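You operate a simulated robot arm through the tools that you are given. There is no shell and no other tool. Be economical: measure what you need, move in short steps, check, and stop when the job is done.

You are at the controls of a simulated two-armed robot. One attempt, no reset.

Task
Put the yellow plug in socket 3 and bring up channel 3.
Fine: plug in first, then switch the logger on; show the channel on the silver monitor: switch it on and step it with the CH button.

Only the result counts: the job must be done as asked and must still hold three seconds after the hand-in. Knocking over, shifting, dropping, spilling or breaking anything else fails it.

Robot
Two 7-joint arms with fingered hands on one trunk, on a base that drives. Base frame: it is fixed to the floor where the robot stands at the start and does not move with it; the origin is under the middle of the robot, x ahead of it, y to its left, z up. Readings come in cm, rad, newtons and seconds.
The left shoulder is at the start at [4.2, 17.4, 112.1], the right one opposite. With the tool pointing down near the work surface each hand reaches from about 28 to 72 cm from the robot's upright axis, wherever it stands, measured 20 degrees to its own side. Places, roughly: logger switch [50, -50, 100]; monitor ch button [80, -80, 110]; monitor on button [80, -80, 110]; silver monitor [90, -70, 110]. Payload 3.8 kg a hand.
The tool frame of a hand sits at the grasp point between the pads (the TCP): z along the fingers, y along the line on which they close. The tips reach 2.6 cm beyond it. Largest opening 13.2 cm; the body of the gripper starts 7.3 cm behind the TCP. The gripper is a hand of 3 fingers: y runs from the thumb to the fingers, the wrist lies at [0, 0, -22.4] in the tool frame, and closing takes about 1.5 s.
Orientation is told as [roll, pitch, yaw] about the base's x, y, z axes, in that order, counted from this pose: with the fingers straight down and closing along the base's y, the tool's x points along the base's -x, its y along +y and its z along -z.

Tools
- The arms move only by the tool step_arm. It takes "left_rows", "right_rows" or both (then of equal length, played together; a hand with none holds still); each is a list of rows, each a list of 6 numbers: the shift along the tool's x, y, z in cm, then the turn, a rotation vector about the tool's x, y, z in rad. In form: [[x, y, z, ax, ay, az], ...]. A call has 1 to 20 rows; each row is the pose to reach, as a shift and turn from the pose commanded when the call began, along the tool's axes at that moment. "left_fingers" and "right_fingers" are, for a hand that has rows, the finger opening in cm, from 0 to 13.2, set as the call begins (left out, the last holds). Each row takes 0.2 s and may step no farther than 5 cm and 0.15 rad from the row before; otherwise, or with a gripper value out of range, the whole call is refused. A pose out of reach is approached as far as the arm can. The call stops where the force on the tool passes 40 N (or 10 N more than at its start, if that is more) or the arm is blocked; 0.2 s more then pass. Each finger travels about 10.8 cm/s and halts on what it meets, pressing with about 25 N; the grip force reading is that of the motor and also rises with nothing between the fingers. The clock runs only during rows and for 0.2 s after the last one: add rows that repeat a pose to give the fingers time. The reply holds the time, the measured pose of the TCP, the force on the tool along the base axes, the opening and the grip force, in the units named above and with some noise, with the torque about the TCP (base axes, N m) and any sound that the robot's microphone picked up.
- Cameras (640 x 400 px; columns grow to the right, rows downward): "scene" is now at [16.71, -5.16, 105.7]; the picture's right is [-0.62, -0.78, 0.00], its down [0.17, -0.13, -0.98] and it looks along [0.76, -0.61, 0.21] (base axes); focal length 232 px, centre (320, 200). "left" rides on the left gripper at [-6.2, 0.3, -9.2] in its tool frame; the picture's right is [-0.05, -1.00, 0.00], its down [0.83, -0.04, -0.55] and it looks along [0.55, -0.03, 0.83] (tool axes); focal length 230 px, centre (320, 200). "right" rides on the right gripper at [6.2, 0.3, -9.2] in its tool frame; the picture's right is [-0.05, 1.00, 0.00], its down [-0.83, -0.04, -0.56] and it looks along [-0.56, -0.03, 0.83] (tool axes); focal length 230 px, centre (320, 200). There is no depth. A picture from a camera that has moved, and an enlarged one, comes with that camera's place and axes in the base frame and with its lens.
- camera(camera): a new picture of that camera. The clock stands still meanwhile.
- raise_lower(by): slides the trunk up (or, below 0, down) by that many cm; the arms and the scene camera ride with it, the base frame stays. It gives what a move gives, with no picture.
- steer(legs): drives the robot by 1 to 6 legs, each [ahead, left, turn to the left] in cm, cm and rad, along the robot's own axes; the way and the turn of a leg run together, so that a leg with both is an arc; at most 150 cm and 3.142 rad a leg. The arms and the cameras ride along, it lands a little off, and it stops where it bumps. It gives what a move gives.
- finger_targets(finger1, finger2, thumb_bend, hand): sets how far each is bent, from 0 (flat) to 1 (curled in); at 0.3 the hand is open as for a grip, at 0.7 the pads meet at the TCP. One left out holds its place. A second passes; each finger stops where it meets its share of the squeeze, and holds until it gets a number again. A gripper value or a shape takes the hand back. It gives what a move gives, with no picture; readings hold the bend of each and the force on the fingers (four entries, about 0 where the hand has none), thumb and palm.
- set_grasp(shape, hand): the hand has 3 fingers and takes this shape, open, in about a second: jaw (thumb against the fingers, like two jaws); tri (thumb and two fingers); tip (a fingertip pinch); poke (one finger out to press); point (the index stretched); flat (the hand flat); cup (the hand cupped); fist (a fist). The gripper value then closes the fingers along that shape, each until it touches; the sizes above hold for jaw. It gives what a move gives, with no picture.
- pan_tilt(pan, tilt): turns the head with the scene camera to pan (to the left, within 1.047 rad either way) and tilt (down, from -0.506 to 1.204), counted from straight ahead of the robot. It gives what a move gives.
- enlarge(camera, box): a new picture of the part [left, top, right, bottom] of that camera's present view, enlarged. The clock stands still meanwhile.
- sign_off(): hands the job in; it is judged then, once.

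Go step by step. Nothing tells you exact positions but the pictures and the camera data: compare them with the known pose of the tool, close in by small moves and look again before you grip or let go. The budget is 120 turns and 88 pictures, counting those below and the enlarged ones. Unless the task says otherwise, let go and move clear before handing in, and close with one line.

The tools are called after "Emit:" as name(argument=value, ...) on one line, values as JSON. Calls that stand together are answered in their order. step_arm: Moves the arms, as the interface text tells. Its arguments: {"type":"object","properties":{"left_rows":{"type":"array"},"left_fingers":{"type":"number"},"right_rows":{"type":"array"},"right_fingers":{"type":"number"}},"required":[]} The other tools are called the same way: raise_lower (by) slides the trunk up or down; set_grasp (shape, hand) gives the hand a shape; finger_targets (finger1, finger2, thumb_bend, hand) moves the fingers one by one; steer (legs) drives the base; pan_tilt (pan, tilt) turns the head that bears the scene camera; camera (camera) takes a picture; enlarge (camera, box) takes an enlarged picture of a part of a camera's view; sign_off () hands the job in.

At the start:

```text
t: 0.0
left_ee_pos: [43.87, -2.09, 99.98]
left_tool_rot: [0.001, 0.001, 0.002]
left_contact_force: [-0.9, -0.1, 0.2]
left_torque: [-0.01, -0.04, 0.01]
left_width: 13.18
left_finger_force: 0.0
left_shape: jaw
left_bend: [0.3, 0.3, 0.3]
left_finger forces: [0.1, 0.1, 0.0, 0.1, 0.0, 0.0]
right_ee_pos: [33.35, -50.02, 122.83]
right_tool_rot: [-0.001, 0.0, 0.0]
right_contact_force: [0.1, 0.0, -0.2]
right_torque: [0.0, 0.04, -0.02]
right_width: 13.2
right_finger_force: 0.2
right_shape: jaw
right_bend: [0.3, 0.3, 0.3]
right_finger forces: [0.1, 0.1, 0.0, 0.1, 0.0, 0.1]
trunk travel left (down, up): [-42.5, 5.7]
robot x, y, heading: [-0.1, 0.12, 0.0]
head pan, tilt: [-0.674, -0.213]
```

scene: 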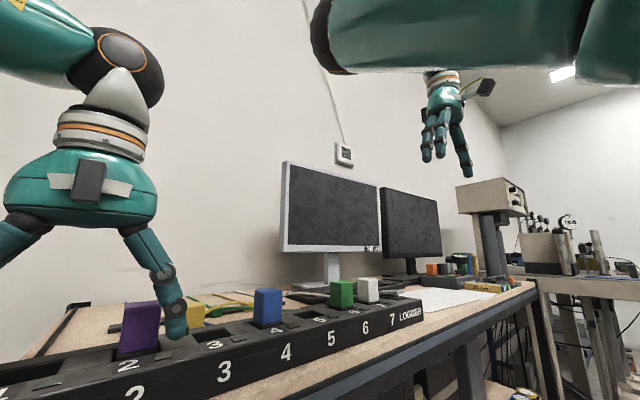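
right: 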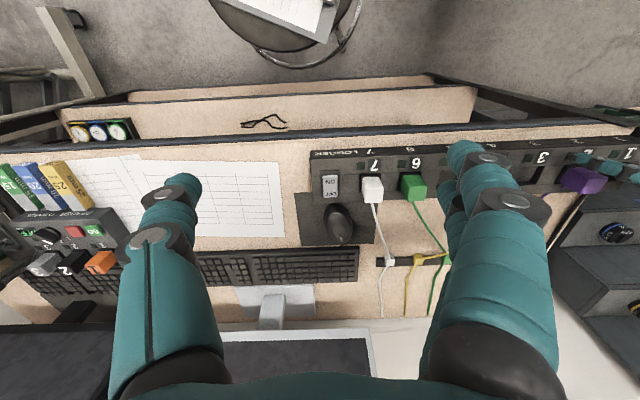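
left: 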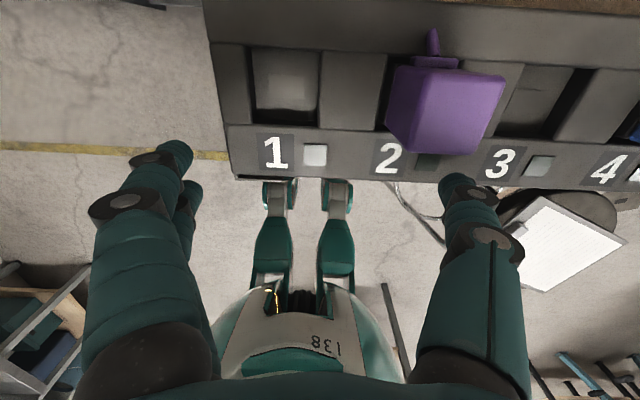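

The strip with sockets 1–7 and the logger switch runs along the bench ahead of me, with the yellow plug apparently behind it near socket 3. I'll turn the head for a better view of the strip and of the monitor.

Emit:
pan_tilt(pan=-0.5, tilt=0.45)

Emit:
camera(camera="scene")

Emit:
enlarge(camera="right", box=[300, 120, 640, 332])

```text
t: 1.0
left_ee_pos: [43.93, -2.05, 100.02]
left_tool_rot: [0.0, 0.001, 0.0]
left_contact_force: [0.7, -0.3, -0.2]
left_torque: [0.0, -0.01, 0.0]
left_width: 13.19
left_finger_force: 0.2
left_shape: jaw
left_bend: [0.3, 0.3, 0.3]
left_finger forces: [0.0, 0.0, 0.0, 0.0, 0.1, 0.0]
right_ee_pos: [33.26, -50.21, 122.83]
right_tool_rot: [0.0, 0.0, 0.001]
right_contact_force: [-0.4, 0.3, -0.5]
right_torque: [-0.01, -0.01, -0.01]
right_width: 13.21
right_finger_force: 0.1
right_shape: jaw
right_bend: [0.3, 0.3, 0.3]
right_finger forces: [0.0, 0.1, 0.1, 0.1, 0.0, 0.0]
trunk travel left (down, up): [-42.5, 5.7]
robot x, y, heading: [-0.29, 0.11, -0.005]
head pan, tilt: [-0.499, 0.45]
```

```text
84 pictures are left
camera scene: at [18.33, -4.4, 99.69], right [-0.48, -0.88, 0.0], down [-0.38, 0.21, -0.9], along [0.79, -0.43, -0.43], focal length 232 px, centre (320, 200)
```

scene: 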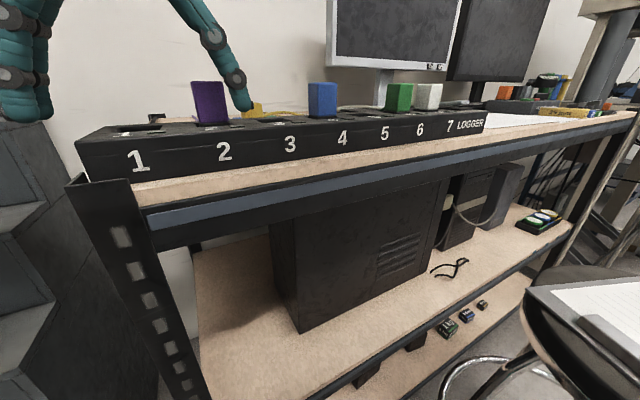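

```text
1.88 times, centred on (470, 226) of right
camera zoom: at [27.09, -49.84, 132.09], right [0.05, 1.0, 0.0], down [0.83, -0.04, 0.56], along [0.56, -0.03, -0.83], focal length 433 px, centre (38, 151)
```

zoom: 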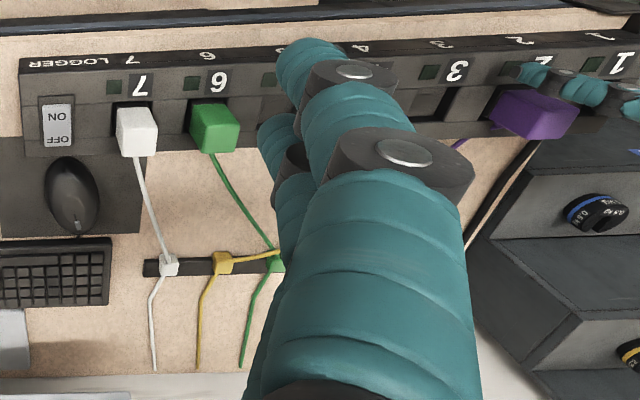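

The strip top is near z 96, with socket 3 at about (48, -14). I'll raise the left hand and shift it out of the way. The right hand goes over the middle to look for the yellow plug.

Emit:
step_arm(left_rows=[[0, 3, -4, 0, 0, 0], [0, 6, -8, 0, 0, 0], [0, 9, -12, 0, 0, 0], [0, 12, -16, 0, 0, 0], [0, 15, -20, 0, 0, 0], [0, 15, -20, 0, 0, 0], [0, 15, -20, 0, 0, 0]], right_rows=[[0, 4, 0, 0, 0, 0], [0, 8, 0, 0, 0, 0], [0, 12, 0, 0, 0, 0], [0, 16, 0, 0, 0, 0], [0, 20, 0, 0, 0, 0], [0, 24, 0, 0, 0, 0], [0, 24, 0, 0, 0, 0]])

Emit:
camera(camera="right")

Emit:
camera(camera="left")

```text
t: 2.6
left_ee_pos: [43.8, 13.01, 120.02]
left_tool_rot: [0.0, 0.002, 0.001]
left_contact_force: [-0.1, -0.7, -0.7]
left_torque: [0.0, -0.01, -0.04]
left_width: 13.16
left_finger_force: 0.1
left_shape: jaw
left_bend: [0.3, 0.3, 0.3]
left_finger forces: [0.0, 0.0, 0.0, 0.0, 0.1, 0.0]
right_ee_pos: [32.99, -26.17, 122.84]
right_tool_rot: [0.0, 0.001, 0.0]
right_contact_force: [-0.6, 0.5, -0.7]
right_torque: [0.02, -0.02, -0.03]
right_width: 13.17
right_finger_force: 0.0
right_shape: jaw
right_bend: [0.3, 0.3, 0.3]
right_finger forces: [0.0, 0.1, 0.0, 0.0, 0.0, 0.1]
trunk travel left (down, up): [-42.5, 5.7]
robot x, y, heading: [-0.08, 0.46, -0.0]
head pan, tilt: [-0.499, 0.45]
```

```text
82 pictures are left
camera right: at [26.77, -25.84, 132.09], right [0.05, 1.0, 0.0], down [0.83, -0.04, 0.56], along [0.55, -0.03, -0.83], focal length 230 px, centre (320, 200)
```

right: 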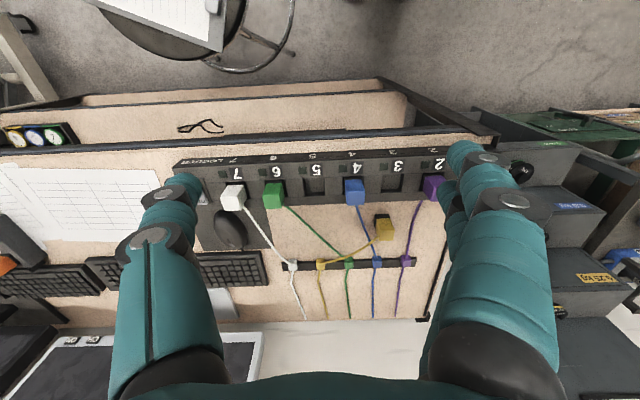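

```text
81 pictures are left
camera left: at [49.98, 13.4, 129.3], right [0.05, -1.0, 0.0], down [-0.83, -0.04, 0.56], along [-0.55, -0.03, -0.83], focal length 230 px, centre (320, 200)
```

left: 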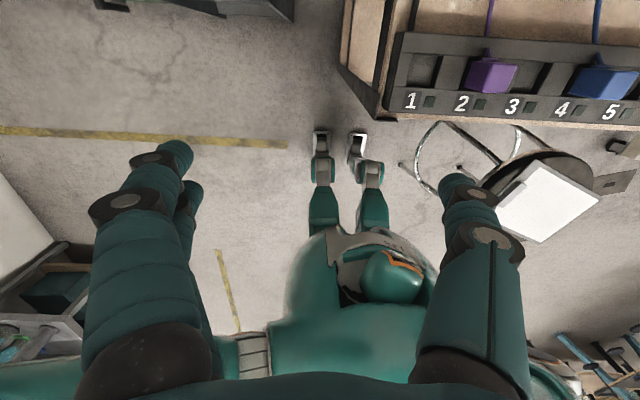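

The yellow plug lies on the bench behind the strip near socket 3. I'll zoom in on it.

Emit:
enlarge(camera="right", box=[320, 140, 480, 240])

Emit:
enlarge(camera="left", box=[400, 20, 640, 170])

```text
4.00 times, centred on (400, 190) of right
camera zoom: at [26.77, -25.84, 132.09], right [0.05, 1.0, 0.0], down [0.83, -0.04, 0.56], along [0.55, -0.03, -0.83], focal length 920 px, centre (0, 240)
```

zoom: 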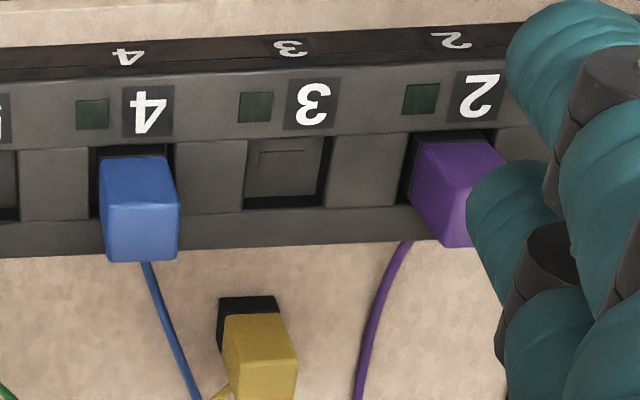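

```text
2.67 times, centred on (520, 95) of left
camera zoom: at [49.98, 13.4, 129.3], right [0.05, -1.0, 0.0], down [-0.83, -0.04, 0.56], along [-0.55, -0.03, -0.83], focal length 614 px, centre (-213, 480)
```

zoom: 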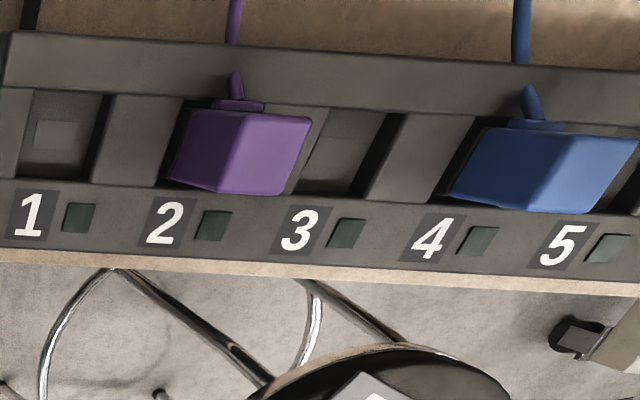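

I need a closer look at the plug's pose before choosing a grip.

Emit:
enlarge(camera="right", box=[336, 190, 432, 250])

Emit:
pan_tilt(pan=-0.25, tilt=0.3)

Emit:
camera(camera="scene")

```text
6.67 times, centred on (384, 220) of right
camera zoom: at [26.77, -25.84, 132.09], right [0.05, 1.0, 0.0], down [0.83, -0.04, 0.56], along [0.55, -0.03, -0.83], focal length 1534 px, centre (-107, 67)
```

zoom: 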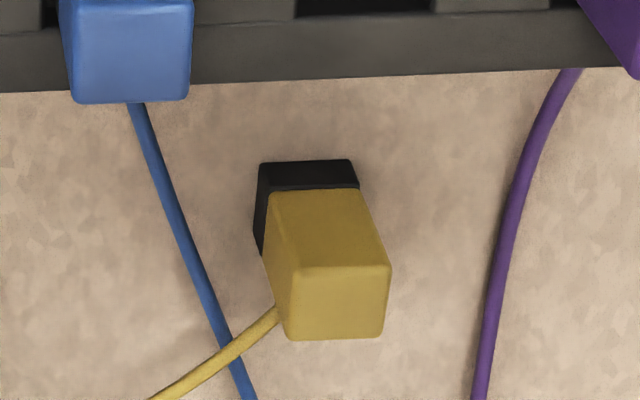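

```text
t: 3.4
left_ee_pos: [43.86, 13.07, 120.16]
left_tool_rot: [-0.002, -0.001, 0.001]
left_contact_force: [-0.7, 0.3, 0.5]
left_torque: [-0.04, 0.03, 0.01]
left_width: 13.18
left_finger_force: 0.1
left_shape: jaw
left_bend: [0.3, 0.3, 0.3]
left_finger forces: [0.1, 0.0, 0.0, 0.0, 0.1, 0.0]
right_ee_pos: [33.02, -26.14, 122.83]
right_tool_rot: [0.0, 0.0, -0.001]
right_contact_force: [0.5, -0.4, 0.3]
right_torque: [-0.02, 0.02, -0.05]
right_width: 13.2
right_finger_force: 0.0
right_shape: jaw
right_bend: [0.3, 0.3, 0.3]
right_finger forces: [0.0, 0.0, 0.0, 0.1, 0.0, 0.1]
trunk travel left (down, up): [-42.5, 5.7]
robot x, y, heading: [-0.09, 0.37, 0.0]
head pan, tilt: [-0.25, 0.3]
```

```text
77 pictures are left
camera scene: at [19.3, -2.31, 101.07], right [-0.25, -0.97, 0.0], down [-0.29, 0.07, -0.96], along [0.93, -0.24, -0.3], focal length 232 px, centre (320, 200)
```

scene: 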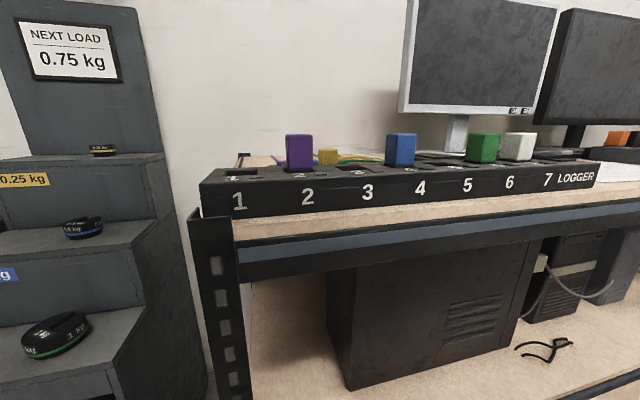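

The yellow plug stands upright on its black base at about (59.2, -13.9), top z about 97.2, right behind socket 3, and its sides line up with the strip. I'll bring the right hand above it with a narrow opening.

Emit:
step_arm(right_rows=[[-3.3, 1.5, 1.6, 0, 0, 0], [-6.6, 3, 3.2, 0, 0, 0], [-9.9, 4.5, 4.8, 0, 0, 0], [-13.2, 6, 6.4, 0, 0, 0], [-16.5, 7.5, 8, 0, 0, 0], [-19.8, 9, 9.6, 0, 0, 0], [-23.1, 10.6, 11.2, 0, 0, 0], [-26.2, 12.2, 13, 0, 0, 0], [-26.2, 12.2, 13, 0, 0, 0], [-26.2, 12.2, 13, 0, 0, 0]], right_fingers=5)

Emit:
camera(camera="right")

Emit:
camera(camera="scene")

```text
t: 5.6
left_ee_pos: [43.97, 12.99, 120.08]
left_tool_rot: [0.0, 0.0, 0.003]
left_contact_force: [0.7, 0.0, 0.7]
left_torque: [-0.03, -0.03, 0.02]
left_width: 13.2
left_finger_force: 0.1
left_shape: jaw
left_bend: [0.3, 0.3, 0.3]
left_finger forces: [0.0, 0.1, 0.0, 0.0, 0.0, 0.0]
right_ee_pos: [59.49, -14.02, 109.86]
right_tool_rot: [0.001, 0.0, -0.001]
right_contact_force: [0.0, 0.5, 0.0]
right_torque: [-0.01, -0.01, 0.05]
right_width: 5.07
right_finger_force: 0.1
right_shape: jaw
right_bend: [0.73, 0.73, 0.7]
right_finger forces: [0.1, 0.0, 0.0, 0.0, 0.0, 0.0]
trunk travel left (down, up): [-42.5, 5.7]
robot x, y, heading: [-0.08, 0.04, -0.001]
head pan, tilt: [-0.25, 0.3]
```

```text
76 pictures are left
camera right: at [53.31, -13.74, 119.1], right [0.05, 1.0, 0.0], down [0.83, -0.04, 0.56], along [0.55, -0.03, -0.83], focal length 230 px, centre (320, 200)
```

right: 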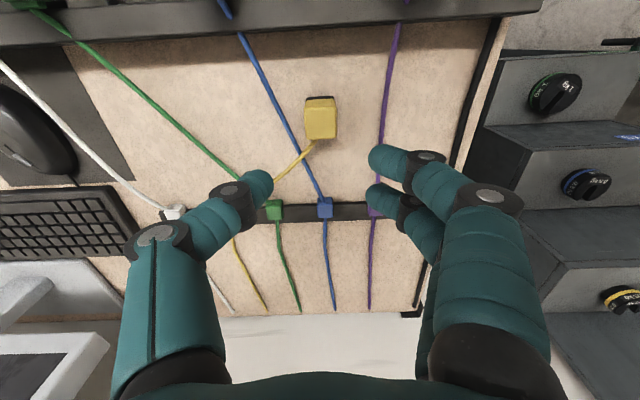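

```text
75 pictures are left
camera scene: at [19.32, -2.31, 101.07], right [-0.25, -0.97, 0.0], down [-0.29, 0.07, -0.96], along [0.93, -0.24, -0.3], focal length 232 px, centre (320, 200)
```

scene: 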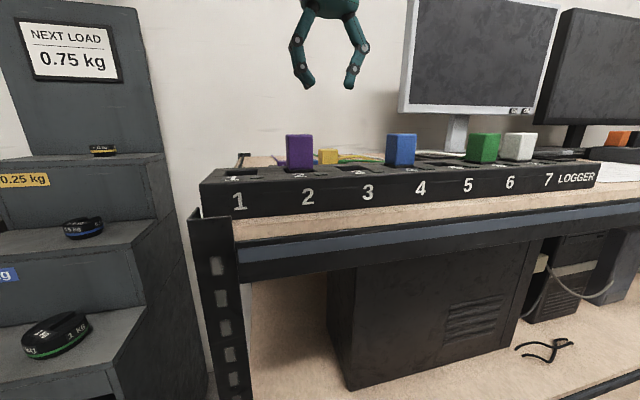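

The hand is above the plug. I'll zoom in to check alignment and yaw.

Emit:
enlarge(camera="right", box=[240, 75, 400, 175])

```text
4.00 times, centred on (320, 125) of right
camera zoom: at [53.31, -13.74, 119.1], right [0.05, 1.0, 0.0], down [0.83, -0.04, 0.56], along [0.55, -0.03, -0.83], focal length 920 px, centre (320, 500)
```

zoom: 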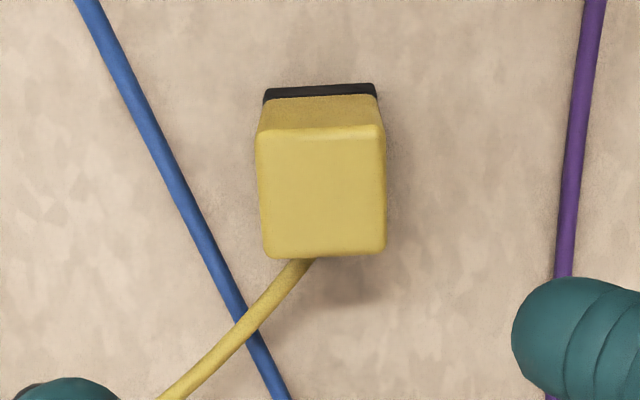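

The alignment is good, with the plug centre at about (59.2, -14.05). I'll descend around it.

Emit:
step_arm(right_rows=[[0.3, 0, 3, 0, 0, 0], [0.3, 0, 6, 0, 0, 0], [0.3, 0, 8, 0, 0, 0], [0.3, 0, 10, 0, 0, 0], [0.3, 0, 10, 0, 0, 0]], right_fingers=4.6)

Emit:
camera(camera="right")

Emit:
enlarge(camera="scene", box=[220, 80, 460, 230])

```text
t: 6.8
left_ee_pos: [43.87, 13.13, 120.19]
left_tool_rot: [0.0, 0.0, 0.002]
left_contact_force: [-0.3, -0.4, -0.7]
left_torque: [-0.01, 0.0, -0.02]
left_width: 13.19
left_finger_force: 0.0
left_shape: jaw
left_bend: [0.3, 0.3, 0.3]
left_finger forces: [0.0, 0.0, 0.1, 0.0, 0.0, 0.0]
right_ee_pos: [59.27, -14.05, 99.63]
right_tool_rot: [0.0, -0.001, 0.001]
right_contact_force: [-0.2, -0.2, -0.5]
right_torque: [-0.02, -0.03, 0.0]
right_width: 4.61
right_finger_force: 0.1
right_shape: jaw
right_bend: [0.73, 0.73, 0.7]
right_finger forces: [0.0, 0.0, 0.1, 0.1, 0.0, 0.1]
trunk travel left (down, up): [-42.5, 5.7]
robot x, y, heading: [-0.15, 0.04, -0.002]
head pan, tilt: [-0.25, 0.3]
```

```text
73 pictures are left
camera right: at [53.04, -13.67, 108.98], right [0.05, 1.0, 0.0], down [0.83, -0.04, 0.56], along [0.56, -0.03, -0.83], focal length 230 px, centre (320, 200)
```

right: 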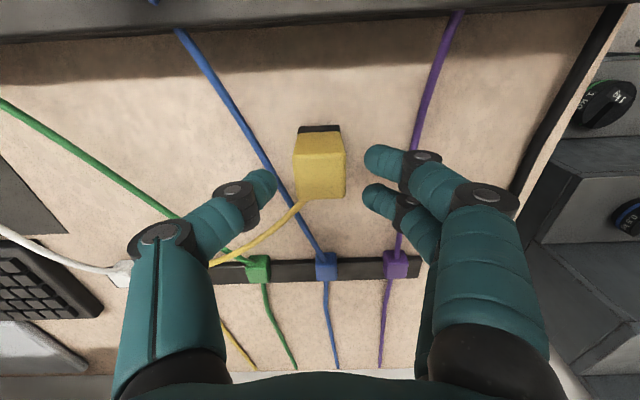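

```text
2.67 times, centred on (340, 155) of scene
camera zoom: at [19.3, -2.31, 101.08], right [-0.25, -0.97, 0.0], down [-0.29, 0.07, -0.96], along [0.93, -0.24, -0.3], focal length 618 px, centre (267, 320)
```

zoom: 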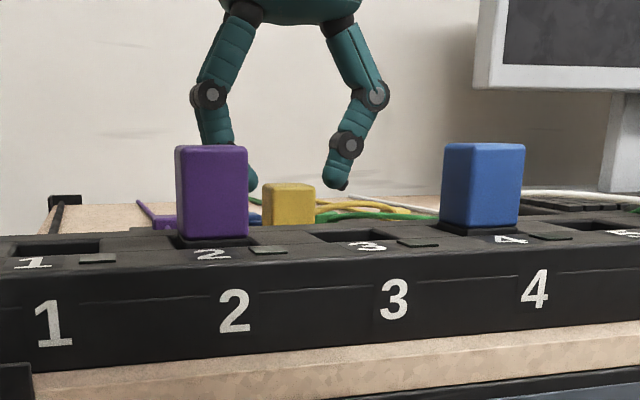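

The fingers straddle the plug cleanly. I'll go down the last 3.3 cm and close.

Emit:
step_arm(right_rows=[[0, 0, 1.2, 0, 0, 0], [0, 0, 2.4, 0, 0, 0], [0, 0, 3.3, 0, 0, 0], [0, 0, 3.3, 0, 0, 0]])

Emit:
step_arm(right_rows=[[0, 0, 0, 0, 0, 0], [0, 0, 0, 0, 0, 0], [0, 0, 0, 0, 0, 0], [0, 0, 0, 0, 0, 0], [0, 0, 0, 0, 0, 0], [0, 0, 0, 0, 0, 0], [0, 0, 0, 0, 0, 0]], right_fingers=1)

Emit:
camera(camera="right")

```text
t: 7.8
left_ee_pos: [43.74, 13.01, 120.07]
left_tool_rot: [0.001, 0.0, 0.002]
left_contact_force: [0.9, 0.3, -0.7]
left_torque: [0.01, -0.01, 0.0]
left_width: 13.18
left_finger_force: 0.2
left_shape: jaw
left_bend: [0.3, 0.3, 0.3]
left_finger forces: [0.1, 0.0, 0.0, 0.0, 0.0, 0.1]
right_ee_pos: [59.25, -14.1, 96.59]
right_tool_rot: [-0.001, -0.002, -0.001]
right_contact_force: [-0.1, -0.2, -0.1]
right_torque: [0.01, -0.03, 0.0]
right_width: 4.6
right_finger_force: 0.1
right_shape: jaw
right_bend: [0.73, 0.73, 0.7]
right_finger forces: [0.0, 0.0, 0.1, 0.1, 0.0, 0.0]
trunk travel left (down, up): [-42.5, 5.7]
robot x, y, heading: [0.16, 0.05, 0.001]
head pan, tilt: [-0.25, 0.3]
```

```text
t: 9.4
left_ee_pos: [43.86, 13.2, 120.04]
left_tool_rot: [0.001, -0.001, 0.0]
left_contact_force: [0.2, 0.5, 0.1]
left_torque: [-0.01, 0.01, -0.03]
left_width: 13.2
left_finger_force: 0.0
left_shape: jaw
left_bend: [0.3, 0.3, 0.3]
left_finger forces: [0.0, 0.1, 0.0, 0.0, 0.0, 0.0]
right_ee_pos: [59.16, -14.21, 96.45]
right_tool_rot: [0.0, 0.001, -0.001]
right_contact_force: [-0.1, 0.5, 0.1]
right_torque: [-0.01, -0.01, -0.01]
right_width: 2.48
right_finger_force: 24.7
right_shape: jaw
right_bend: [0.73, 0.73, 0.7]
right_finger forces: [11.2, 11.2, 0.0, 0.0, 22.5, 0.0]
trunk travel left (down, up): [-42.5, 5.7]
robot x, y, heading: [0.08, -0.04, 0.001]
head pan, tilt: [-0.25, 0.3]
```

```text
71 pictures are left
camera right: at [53.03, -13.81, 105.76], right [0.05, 1.0, 0.0], down [0.83, -0.04, 0.56], along [0.56, -0.03, -0.83], focal length 230 px, centre (320, 200)
```

right: 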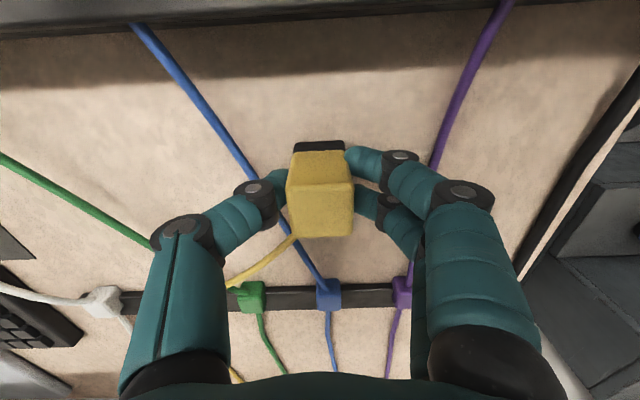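

The plug is gripped. I'll lift it clear of the strip and bring the left hand's camera over to look at socket 3.

Emit:
step_arm(right_rows=[[0, 0, -1, 0, 0, 0], [0, 0, -3, 0, 0, 0], [0, 0, -5, 0, 0, 0], [0, 0, -7, 0, 0, 0], [0, 0, -9, 0, 0, 0], [0, 0, -9, 0, 0, 0], [0, 0, -9, 0, 0, 0]], left_rows=[[0, -2, 0, 0, 0, 0], [0, -4, 0, 0, 0, 0], [0, -6, 0, 0, 0, 0], [0, -8, 0, 0, 0, 0], [0, -10, 0, 0, 0, 0], [0, -10, 0, 0, 0, 0], [0, -10, 0, 0, 0, 0]])

Emit:
camera(camera="left")

Emit:
enlarge(camera="scene", box=[220, 80, 460, 230])

```text
t: 10.6
left_ee_pos: [44.15, 3.94, 120.46]
left_tool_rot: [0.007, -0.007, 0.02]
left_contact_force: [-0.1, 16.5, -2.1]
left_torque: [0.24, 0.02, 0.0]
left_width: 13.13
left_finger_force: 0.1
left_shape: jaw
left_bend: [0.3, 0.3, 0.35]
left_finger forces: [0.1, 0.1, 0.1, 0.0, 0.0, 0.0]
right_ee_pos: [59.27, -14.77, 105.03]
right_tool_rot: [0.004, 0.005, -0.012]
right_contact_force: [0.0, -0.7, -0.4]
right_torque: [-0.01, 0.01, 0.04]
right_width: 2.45
right_finger_force: 24.6
right_shape: jaw
right_bend: [0.73, 0.73, 0.7]
right_finger forces: [11.3, 11.2, 0.0, 0.0, 22.5, 0.1]
trunk travel left (down, up): [-42.5, 5.7]
robot x, y, heading: [0.15, 0.13, -0.003]
head pan, tilt: [-0.25, 0.3]
stopped in row 6 (left hand): the force on the tool passed its limit at 47 N (the readings are from after the stop); the commanded pose is now the measured one
```

```text
70 pictures are left
camera left: at [50.2, 4.35, 129.72], right [0.07, -1.0, -0.01], down [-0.83, -0.06, 0.55], along [-0.55, -0.03, -0.84], focal length 230 px, centre (320, 200)
```

left: 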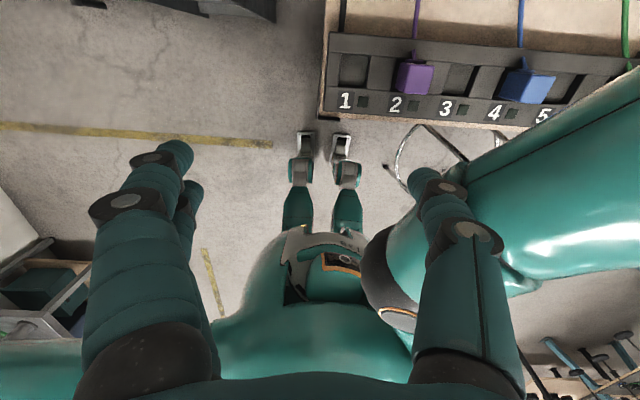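

```text
2.67 times, centred on (340, 155) of scene
camera zoom: at [19.3, -2.34, 101.07], right [-0.25, -0.97, 0.0], down [-0.29, 0.07, -0.96], along [0.93, -0.24, -0.3], focal length 618 px, centre (267, 320)
```

zoom: 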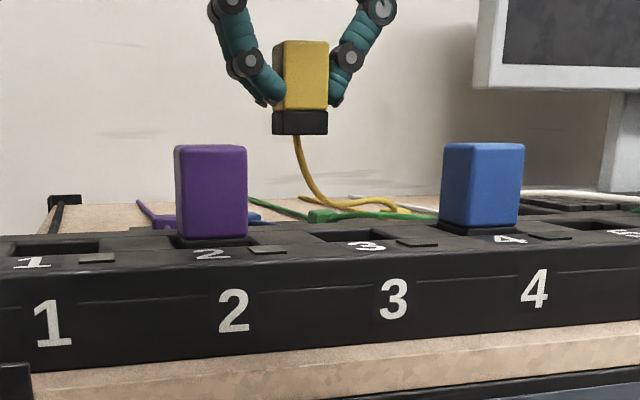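

The left thumb bumped into my own right forearm, but the plug is still held well. I'll zoom on socket 3 from here and then back the left hand off.

Emit:
enlarge(camera="left", box=[370, 30, 530, 130])

Emit:
step_arm(left_rows=[[0, 3, 0, 0, 0, 0], [0, 6, 0, 0, 0, 0], [0, 10, 0, 0, 0, 0], [0, 14, 0, 0, 0, 0], [0, 14, 0, 0, 0, 0]])

```text
4.00 times, centred on (450, 80) of left
camera zoom: at [50.2, 4.35, 129.72], right [0.07, -1.0, -0.01], down [-0.83, -0.06, 0.55], along [-0.55, -0.03, -0.84], focal length 920 px, centre (-200, 680)
```

zoom: 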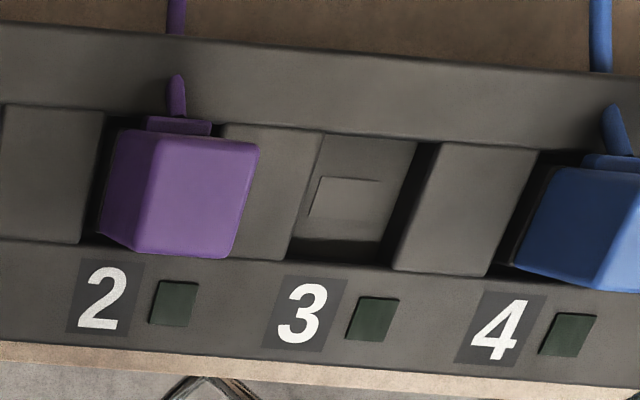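

```text
t: 11.8
left_ee_pos: [43.88, 17.49, 120.78]
left_tool_rot: [0.002, -0.006, 0.015]
left_contact_force: [0.2, 0.2, 1.0]
left_torque: [0.04, 0.01, -0.01]
left_width: 13.18
left_finger_force: 0.1
left_shape: jaw
left_bend: [0.3, 0.3, 0.3]
left_finger forces: [0.1, 0.0, 0.0, 0.1, 0.0, 0.0]
right_ee_pos: [59.25, -14.61, 104.98]
right_tool_rot: [0.005, 0.005, -0.007]
right_contact_force: [0.0, -0.5, -0.5]
right_torque: [-0.02, -0.02, 0.01]
right_width: 2.45
right_finger_force: 25.3
right_shape: jaw
right_bend: [0.73, 0.73, 0.7]
right_finger forces: [11.3, 11.3, 0.1, 0.1, 22.5, 0.1]
trunk travel left (down, up): [-42.5, 5.7]
robot x, y, heading: [0.46, -0.39, -0.001]
head pan, tilt: [-0.25, 0.3]
```

I put socket 3's centre at about (47.9, -13.9), with the strip top near 95.8. I'll carry the plug over it at the current height.

Emit:
step_arm(right_rows=[[2, 0.2, 0, 0, 0, 0], [4, 0.4, 0, 0, 0, 0], [6, 0.6, 0, 0, 0, 0], [8, 0.7, 0, 0, 0, 0], [10, 0.7, 0, 0, 0, 0], [11.3, 0.7, 0, 0, 0, 0], [11.3, 0.7, 0, 0, 0, 0], [11.3, 0.7, 0, 0, 0, 0]])

Emit:
camera(camera="right")

Emit:
camera(camera="left")

Emit:
enlarge(camera="scene", box=[220, 70, 460, 220])

```text
t: 13.6
left_ee_pos: [43.86, 17.59, 120.83]
left_tool_rot: [0.002, -0.008, 0.015]
left_contact_force: [0.3, -0.2, 0.5]
left_torque: [-0.02, -0.03, -0.02]
left_width: 13.18
left_finger_force: 0.1
left_shape: jaw
left_bend: [0.3, 0.3, 0.3]
left_finger forces: [0.0, 0.0, 0.0, 0.1, 0.0, 0.0]
right_ee_pos: [48.03, -13.89, 105.06]
right_tool_rot: [0.004, 0.006, -0.007]
right_contact_force: [-0.1, -0.9, -0.5]
right_torque: [0.03, -0.02, -0.01]
right_width: 2.43
right_finger_force: 25.2
right_shape: jaw
right_bend: [0.73, 0.73, 0.7]
right_finger forces: [11.4, 11.4, 0.1, 0.1, 22.9, 0.1]
right hand out of reach, approached as far as the arm can: row 3
trunk travel left (down, up): [-42.5, 5.7]
robot x, y, heading: [-0.08, -0.13, 0.003]
head pan, tilt: [-0.25, 0.3]
```

```text
67 pictures are left
camera right: at [41.83, -13.59, 114.44], right [0.06, 1.0, 0.0], down [0.83, -0.05, 0.55], along [0.55, -0.03, -0.83], focal length 230 px, centre (320, 200)
```

right: 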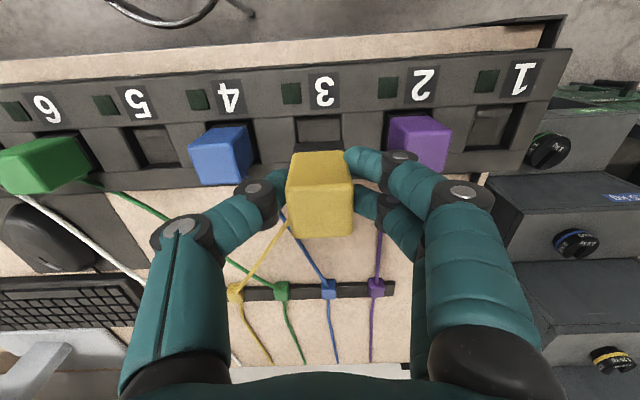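

```text
66 pictures are left
camera left: at [49.88, 18.0, 130.08], right [0.07, -1.0, 0.0], down [-0.83, -0.06, 0.55], along [-0.55, -0.04, -0.84], focal length 230 px, centre (320, 200)
```

left: 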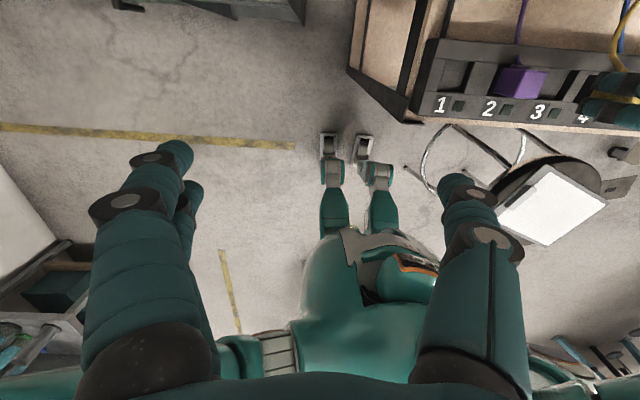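

```text
2.67 times, centred on (340, 145) of scene
camera zoom: at [19.29, -2.31, 101.08], right [-0.25, -0.97, 0.0], down [-0.29, 0.07, -0.96], along [0.93, -0.24, -0.3], focal length 618 px, centre (267, 347)
```

zoom: 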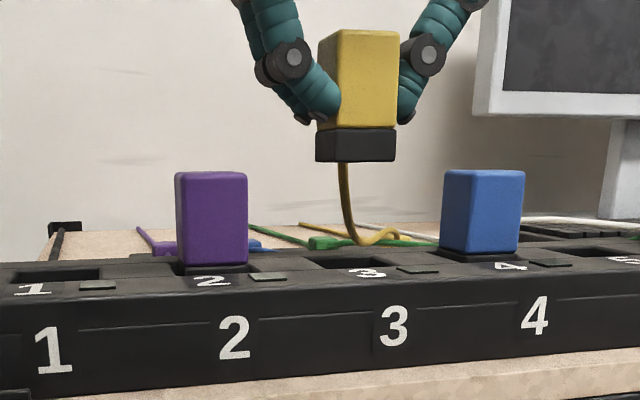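

The plug is above the socket. I'll zoom in to measure the neighbouring plugs and the socket relative to the hand.

Emit:
enlarge(camera="right", box=[160, 80, 480, 280])

```text
2.00 times, centred on (320, 180) of right
camera zoom: at [41.83, -13.59, 114.44], right [0.06, 1.0, 0.0], down [0.83, -0.05, 0.55], along [0.55, -0.03, -0.83], focal length 460 px, centre (320, 240)
```

zoom: 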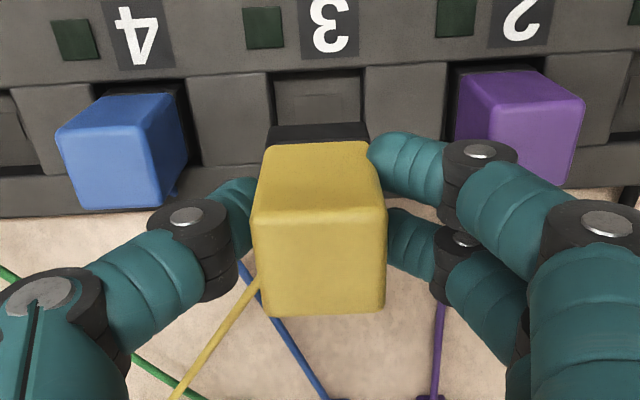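

Socket 3 measures about 3.65 cm wide, centred at (47.9, -14.0), and the plug sits within a millimetre or so above it. I'll descend to just above the rim and check.

Emit:
step_arm(right_rows=[[0.05, -0.08, 1.5, 0, 0, 0], [0.1, -0.08, 3, 0, 0, 0], [0.1, -0.08, 4.3, 0, 0, 0], [0.1, -0.08, 4.3, 0, 0, 0]])

Emit:
enlarge(camera="right", box=[160, 80, 480, 280])

Emit:
enlarge(camera="scene", box=[260, 100, 420, 200])

```text
t: 14.6
left_ee_pos: [43.82, 17.58, 120.81]
left_tool_rot: [-0.001, -0.008, 0.017]
left_contact_force: [-0.2, 0.8, -1.1]
left_torque: [-0.02, 0.0, -0.02]
left_width: 13.19
left_finger_force: 0.0
left_shape: jaw
left_bend: [0.3, 0.3, 0.3]
left_finger forces: [0.0, 0.1, 0.1, 0.0, 0.0, 0.0]
right_ee_pos: [47.74, -13.84, 100.52]
right_tool_rot: [0.003, 0.006, -0.007]
right_contact_force: [0.2, 0.0, 0.0]
right_torque: [-0.01, 0.0, -0.01]
right_width: 2.43
right_finger_force: 25.2
right_shape: jaw
right_bend: [0.73, 0.73, 0.7]
right_finger forces: [11.5, 11.4, 0.0, 0.1, 22.9, 0.0]
trunk travel left (down, up): [-42.5, 5.7]
robot x, y, heading: [-0.48, -0.06, 0.0]
head pan, tilt: [-0.25, 0.3]
```

```text
2.00 times, centred on (320, 180) of right
camera zoom: at [41.72, -13.55, 109.92], right [0.06, 1.0, 0.0], down [0.83, -0.05, 0.55], along [0.55, -0.03, -0.83], focal length 460 px, centre (320, 240)
```

zoom: 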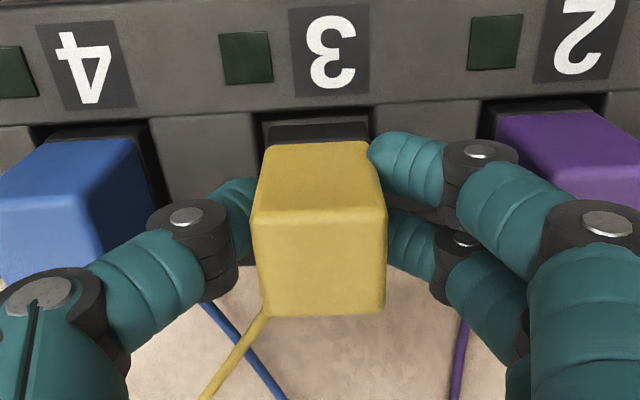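

```text
4.00 times, centred on (340, 150) of scene
camera zoom: at [19.3, -2.31, 101.08], right [-0.25, -0.97, 0.0], down [-0.29, 0.07, -0.96], along [0.93, -0.24, -0.3], focal length 928 px, centre (240, 400)
```

zoom: 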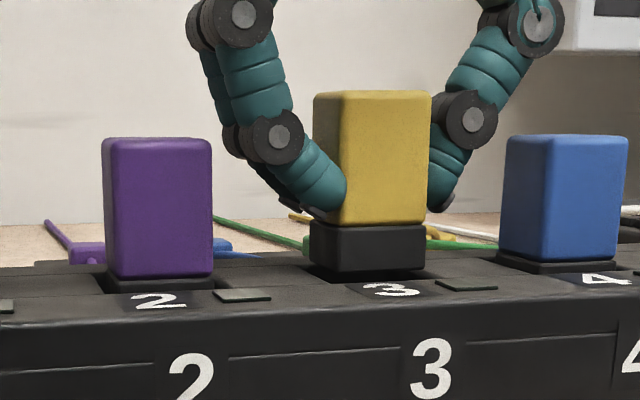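

The base sits just over the well with even gaps. I'll nudge it 1 mm toward -y and push down gently.

Emit:
step_arm(right_rows=[[0, -0.08, 0.3, 0, 0, 0], [0, -0.08, 0.6, 0, 0, 0], [0, -0.08, 0.9, 0, 0, 0], [0, -0.08, 1.2, 0, 0, 0], [0, -0.08, 1.5, 0, 0, 0], [0, -0.08, 1.5, 0, 0, 0]])

Emit:
enlarge(camera="scene", box=[260, 100, 420, 200])

Emit:
enlarge(camera="right", box=[160, 80, 480, 280])

```text
t: 16.0
left_ee_pos: [43.77, 17.52, 120.82]
left_tool_rot: [0.001, -0.008, 0.015]
left_contact_force: [-0.2, -0.6, -0.1]
left_torque: [0.03, 0.03, -0.01]
left_width: 13.18
left_finger_force: 0.1
left_shape: jaw
left_bend: [0.3, 0.3, 0.3]
left_finger forces: [0.0, 0.0, 0.1, 0.0, 0.0, 0.1]
right_ee_pos: [47.84, -13.87, 99.24]
right_tool_rot: [0.003, 0.006, -0.007]
right_contact_force: [-0.3, 0.3, -1.3]
right_torque: [0.01, -0.01, -0.03]
right_width: 2.46
right_finger_force: 25.3
right_shape: jaw
right_bend: [0.73, 0.73, 0.7]
right_finger forces: [11.5, 11.4, 0.0, 0.0, 22.8, 0.0]
trunk travel left (down, up): [-42.5, 5.7]
robot x, y, heading: [0.14, 0.16, -0.001]
head pan, tilt: [-0.25, 0.3]
```

```text
4.00 times, centred on (340, 150) of scene
camera zoom: at [19.31, -2.31, 101.08], right [-0.25, -0.97, 0.0], down [-0.29, 0.07, -0.96], along [0.93, -0.24, -0.3], focal length 928 px, centre (240, 400)
```

zoom: 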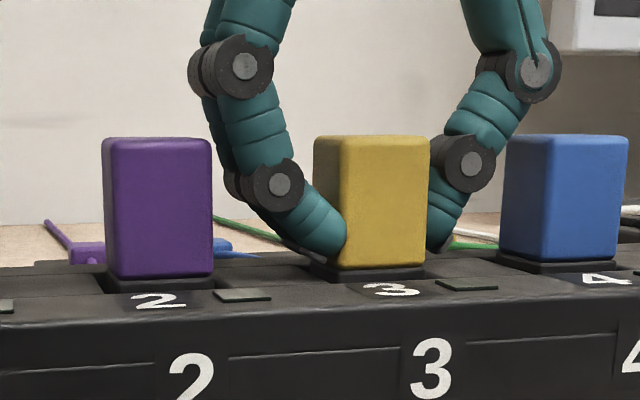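

```text
2.00 times, centred on (320, 180) of right
camera zoom: at [41.68, -13.57, 108.58], right [0.06, 1.0, 0.0], down [0.83, -0.05, 0.55], along [0.55, -0.03, -0.83], focal length 460 px, centre (320, 240)
```

zoom: 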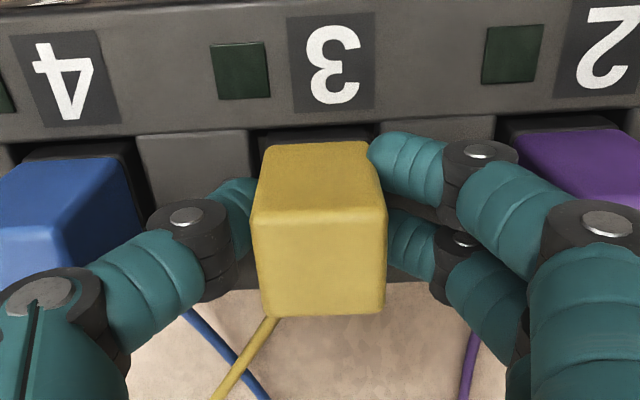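

The yellow top is now level with its neighbours, though I felt almost no resistance. I'll press slightly further to make sure it is seated.

Emit:
step_arm(right_rows=[[0, 0, 0.15, 0, 0, 0], [0, 0, 0.3, 0, 0, 0], [0, 0, 0.45, 0, 0, 0], [0, 0, 0.6, 0, 0, 0], [0, 0, 0.6, 0, 0, 0]])

Emit:
enlarge(camera="scene", box=[260, 100, 420, 200])

```text
t: 17.2
left_ee_pos: [43.69, 17.56, 120.97]
left_tool_rot: [0.0, -0.01, 0.016]
left_contact_force: [0.7, -0.3, -0.1]
left_torque: [-0.02, 0.0, -0.03]
left_width: 13.18
left_finger_force: 0.0
left_shape: jaw
left_bend: [0.3, 0.3, 0.3]
left_finger forces: [0.0, 0.0, 0.0, 0.0, 0.1, 0.0]
right_ee_pos: [47.86, -13.93, 99.13]
right_tool_rot: [0.001, -0.001, -0.007]
right_contact_force: [2.9, 1.7, 29.3]
right_torque: [0.06, -0.08, 0.0]
right_width: 2.62
right_finger_force: 25.1
right_shape: jaw
right_bend: [0.74, 0.74, 0.71]
right_finger forces: [15.2, 15.1, 0.0, 0.1, 29.7, 0.0]
trunk travel left (down, up): [-42.5, 5.7]
robot x, y, heading: [-0.31, 0.0, -0.001]
head pan, tilt: [-0.25, 0.3]
```

```text
4.00 times, centred on (340, 150) of scene
camera zoom: at [19.19, -2.26, 101.14], right [-0.25, -0.97, 0.0], down [-0.29, 0.07, -0.96], along [0.93, -0.24, -0.29], focal length 928 px, centre (240, 400)
```

zoom: 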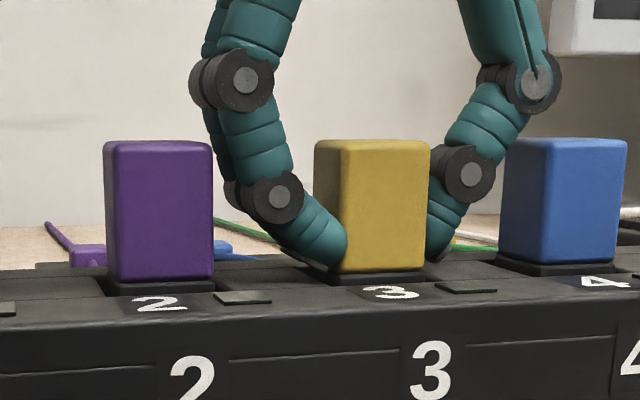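

It bottoms out at about 29 N, level with the other plugs, so it is seated. I'll relieve the pressure, release and rise straight up.

Emit:
step_arm(right_rows=[[0, 0, -0.3, 0, 0, 0], [0, 0, -0.4, 0, 0, 0], [0, 0, -0.4, 0, 0, 0], [0, 0, -0.4, 0, 0, 0]], right_fingers=4.8)

Emit:
step_arm(right_rows=[[0, 0, -1, 0, 0, 0], [0, 0, -2.5, 0, 0, 0], [0, 0, -5, 0, 0, 0], [0, 0, -8, 0, 0, 0], [0, 0, -12, 0, 0, 0], [0, 0, -12, 0, 0, 0]])

Emit:
camera(camera="right")

Emit:
enlarge(camera="scene", box=[260, 100, 420, 200])

```text
t: 18.2
left_ee_pos: [43.85, 17.44, 120.78]
left_tool_rot: [-0.001, -0.008, 0.015]
left_contact_force: [-0.4, -0.6, 0.2]
left_torque: [-0.02, 0.03, 0.0]
left_width: 13.19
left_finger_force: 0.1
left_shape: jaw
left_bend: [0.3, 0.3, 0.3]
left_finger forces: [0.0, 0.0, 0.0, 0.1, 0.0, 0.0]
right_ee_pos: [47.81, -13.94, 99.11]
right_tool_rot: [0.003, 0.008, -0.008]
right_contact_force: [0.3, 0.0, 0.6]
right_torque: [-0.01, 0.02, -0.01]
right_width: 4.74
right_finger_force: 0.2
right_shape: jaw
right_bend: [0.74, 0.74, 0.7]
right_finger forces: [0.0, 0.1, 0.1, 0.0, 0.2, 0.1]
trunk travel left (down, up): [-42.5, 5.7]
robot x, y, heading: [0.35, 0.16, 0.002]
head pan, tilt: [-0.25, 0.3]
```

```text
t: 19.6
left_ee_pos: [43.82, 17.57, 120.87]
left_tool_rot: [0.0, -0.008, 0.016]
left_contact_force: [-0.2, 0.0, 0.5]
left_torque: [-0.02, -0.02, -0.02]
left_width: 13.2
left_finger_force: 0.2
left_shape: jaw
left_bend: [0.3, 0.3, 0.3]
left_finger forces: [0.1, 0.0, 0.1, 0.0, 0.1, 0.0]
right_ee_pos: [47.98, -14.09, 110.97]
right_tool_rot: [0.0, 0.006, -0.006]
right_contact_force: [0.5, -0.5, -0.6]
right_torque: [0.0, -0.02, -0.01]
right_width: 4.77
right_finger_force: 0.0
right_shape: jaw
right_bend: [0.74, 0.74, 0.7]
right_finger forces: [0.0, 0.1, 0.1, 0.0, 0.0, 0.0]
trunk travel left (down, up): [-42.5, 5.7]
robot x, y, heading: [0.02, -0.01, -0.001]
head pan, tilt: [-0.25, 0.3]
```

```text
58 pictures are left
camera right: at [41.88, -13.75, 120.33], right [0.06, 1.0, 0.0], down [0.83, -0.05, 0.55], along [0.55, -0.03, -0.84], focal length 230 px, centre (320, 200)
```

right: 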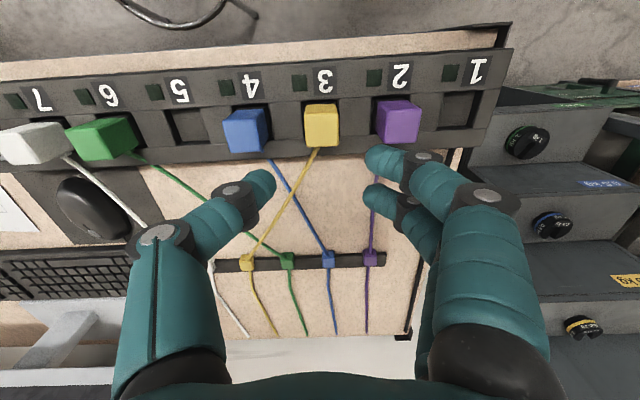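

```text
4.00 times, centred on (340, 150) of scene
camera zoom: at [19.3, -2.3, 101.07], right [-0.25, -0.97, 0.0], down [-0.29, 0.07, -0.96], along [0.93, -0.24, -0.3], focal length 928 px, centre (240, 400)
```

zoom: 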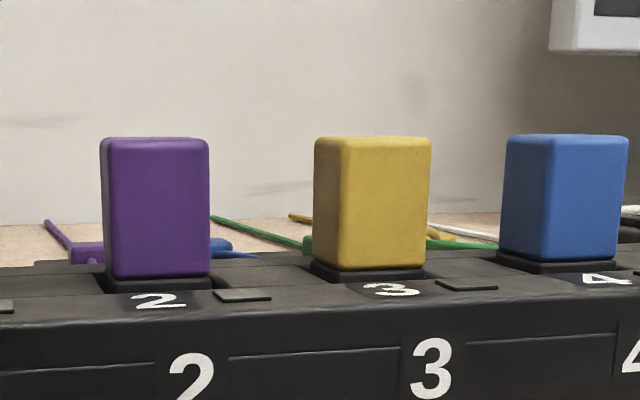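

The yellow plug is seated and matches the others. Next I'll move the right hand over the logger switch with a poke shape and look at it.

Emit:
step_arm(right_rows=[[1.2, -3.5, -0.3, 0, 0, 0], [2.4, -7, -0.6, 0, 0, 0], [3.6, -10.5, -0.9, 0, 0, 0], [4.8, -14, -1.2, 0, 0, 0], [6, -17.5, -1.5, 0, 0, 0], [7.2, -21, -1.8, 0, 0, 0], [8.4, -24.5, -2.1, 0, 0, 0], [9.6, -28, -2.4, 0, 0, 0], [10.8, -31.5, -2.7, 0, 0, 0], [12, -35, -3, 0, 0, 0], [12, -35, -3, 0, 0, 0]])

Emit:
set_grasp(shape="poke", hand="right")

Emit:
camera(camera="right")

```text
t: 22.0
left_ee_pos: [43.94, 17.52, 120.88]
left_tool_rot: [0.002, -0.008, 0.018]
left_contact_force: [-0.2, -0.2, -0.4]
left_torque: [0.0, 0.02, 0.01]
left_width: 13.19
left_finger_force: 0.0
left_shape: jaw
left_bend: [0.3, 0.3, 0.3]
left_finger forces: [0.0, 0.1, 0.0, 0.1, 0.0, 0.0]
right_ee_pos: [36.01, -48.98, 113.83]
right_tool_rot: [0.002, 0.005, -0.005]
right_contact_force: [0.2, 0.1, -0.2]
right_torque: [-0.03, 0.0, -0.02]
right_width: 4.79
right_finger_force: 0.2
right_shape: jaw
right_bend: [0.74, 0.74, 0.7]
right_finger forces: [0.0, 0.1, 0.0, 0.0, 0.0, 0.1]
trunk travel left (down, up): [-42.5, 5.7]
robot x, y, heading: [-0.44, -0.1, 0.001]
head pan, tilt: [-0.25, 0.3]
```

```text
t: 22.9
left_ee_pos: [43.78, 17.53, 120.9]
left_tool_rot: [0.001, -0.008, 0.016]
left_contact_force: [-0.2, -0.1, 0.7]
left_torque: [-0.01, 0.01, 0.0]
left_width: 13.18
left_finger_force: 0.2
left_shape: jaw
left_bend: [0.3, 0.3, 0.3]
left_finger forces: [0.0, 0.0, 0.0, 0.1, 0.1, 0.0]
right_ee_pos: [36.01, -48.89, 113.77]
right_tool_rot: [0.005, 0.005, -0.007]
right_contact_force: [0.2, -0.6, -0.4]
right_torque: [0.01, 0.01, 0.0]
right_width: 0.02
right_finger_force: 0.0
right_shape: poke
right_bend: [1.0, 1.0, 0.45]
right_finger forces: [0.0, 0.0, 0.0, 0.0, 0.0, 0.1]
trunk travel left (down, up): [-42.5, 5.7]
robot x, y, heading: [-0.21, -0.17, 0.001]
head pan, tilt: [-0.25, 0.3]
```

```text
56 pictures are left
camera right: at [29.86, -48.58, 123.08], right [0.06, 1.0, 0.0], down [0.83, -0.05, 0.55], along [0.55, -0.03, -0.83], focal length 230 px, centre (320, 200)
```

right: 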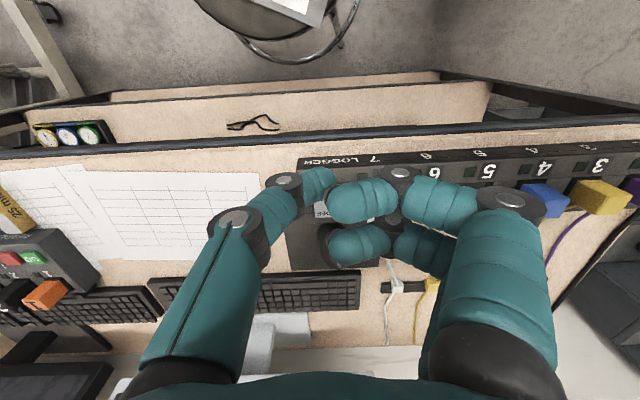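

In the poke shape the thumb stays out and the fingers curl. I'll look at the hand from the head camera to see what protrudes lowest.

Emit:
pan_tilt(pan=-0.95, tilt=0.1)

Emit:
camera(camera="scene")

```text
t: 24.0
left_ee_pos: [43.89, 17.5, 120.86]
left_tool_rot: [0.001, -0.01, 0.016]
left_contact_force: [1.0, -0.2, -0.1]
left_torque: [-0.03, 0.0, -0.02]
left_width: 13.19
left_finger_force: 0.2
left_shape: jaw
left_bend: [0.3, 0.3, 0.3]
left_finger forces: [0.0, 0.0, 0.1, 0.0, 0.1, 0.0]
right_ee_pos: [35.98, -49.08, 113.76]
right_tool_rot: [0.003, 0.006, -0.006]
right_contact_force: [0.0, 0.6, -0.1]
right_torque: [-0.01, 0.05, -0.01]
right_width: 0.0
right_finger_force: 0.0
right_shape: poke
right_bend: [1.0, 1.0, 0.45]
right_finger forces: [0.0, 0.1, 0.1, 0.0, 0.0, 0.1]
trunk travel left (down, up): [-42.5, 5.7]
robot x, y, heading: [-0.0, 0.15, -0.007]
head pan, tilt: [-0.949, 0.099]
```

```text
55 pictures are left
camera scene: at [15.62, -7.48, 102.94], right [-0.81, -0.58, 0.0], down [-0.06, 0.08, -0.99], along [0.58, -0.81, -0.1], focal length 232 px, centre (320, 200)
```

scene: 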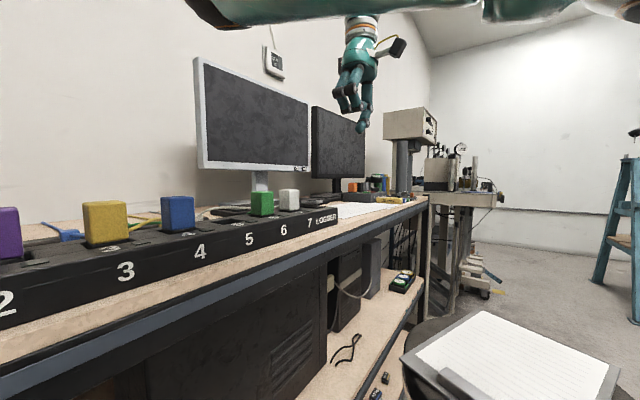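

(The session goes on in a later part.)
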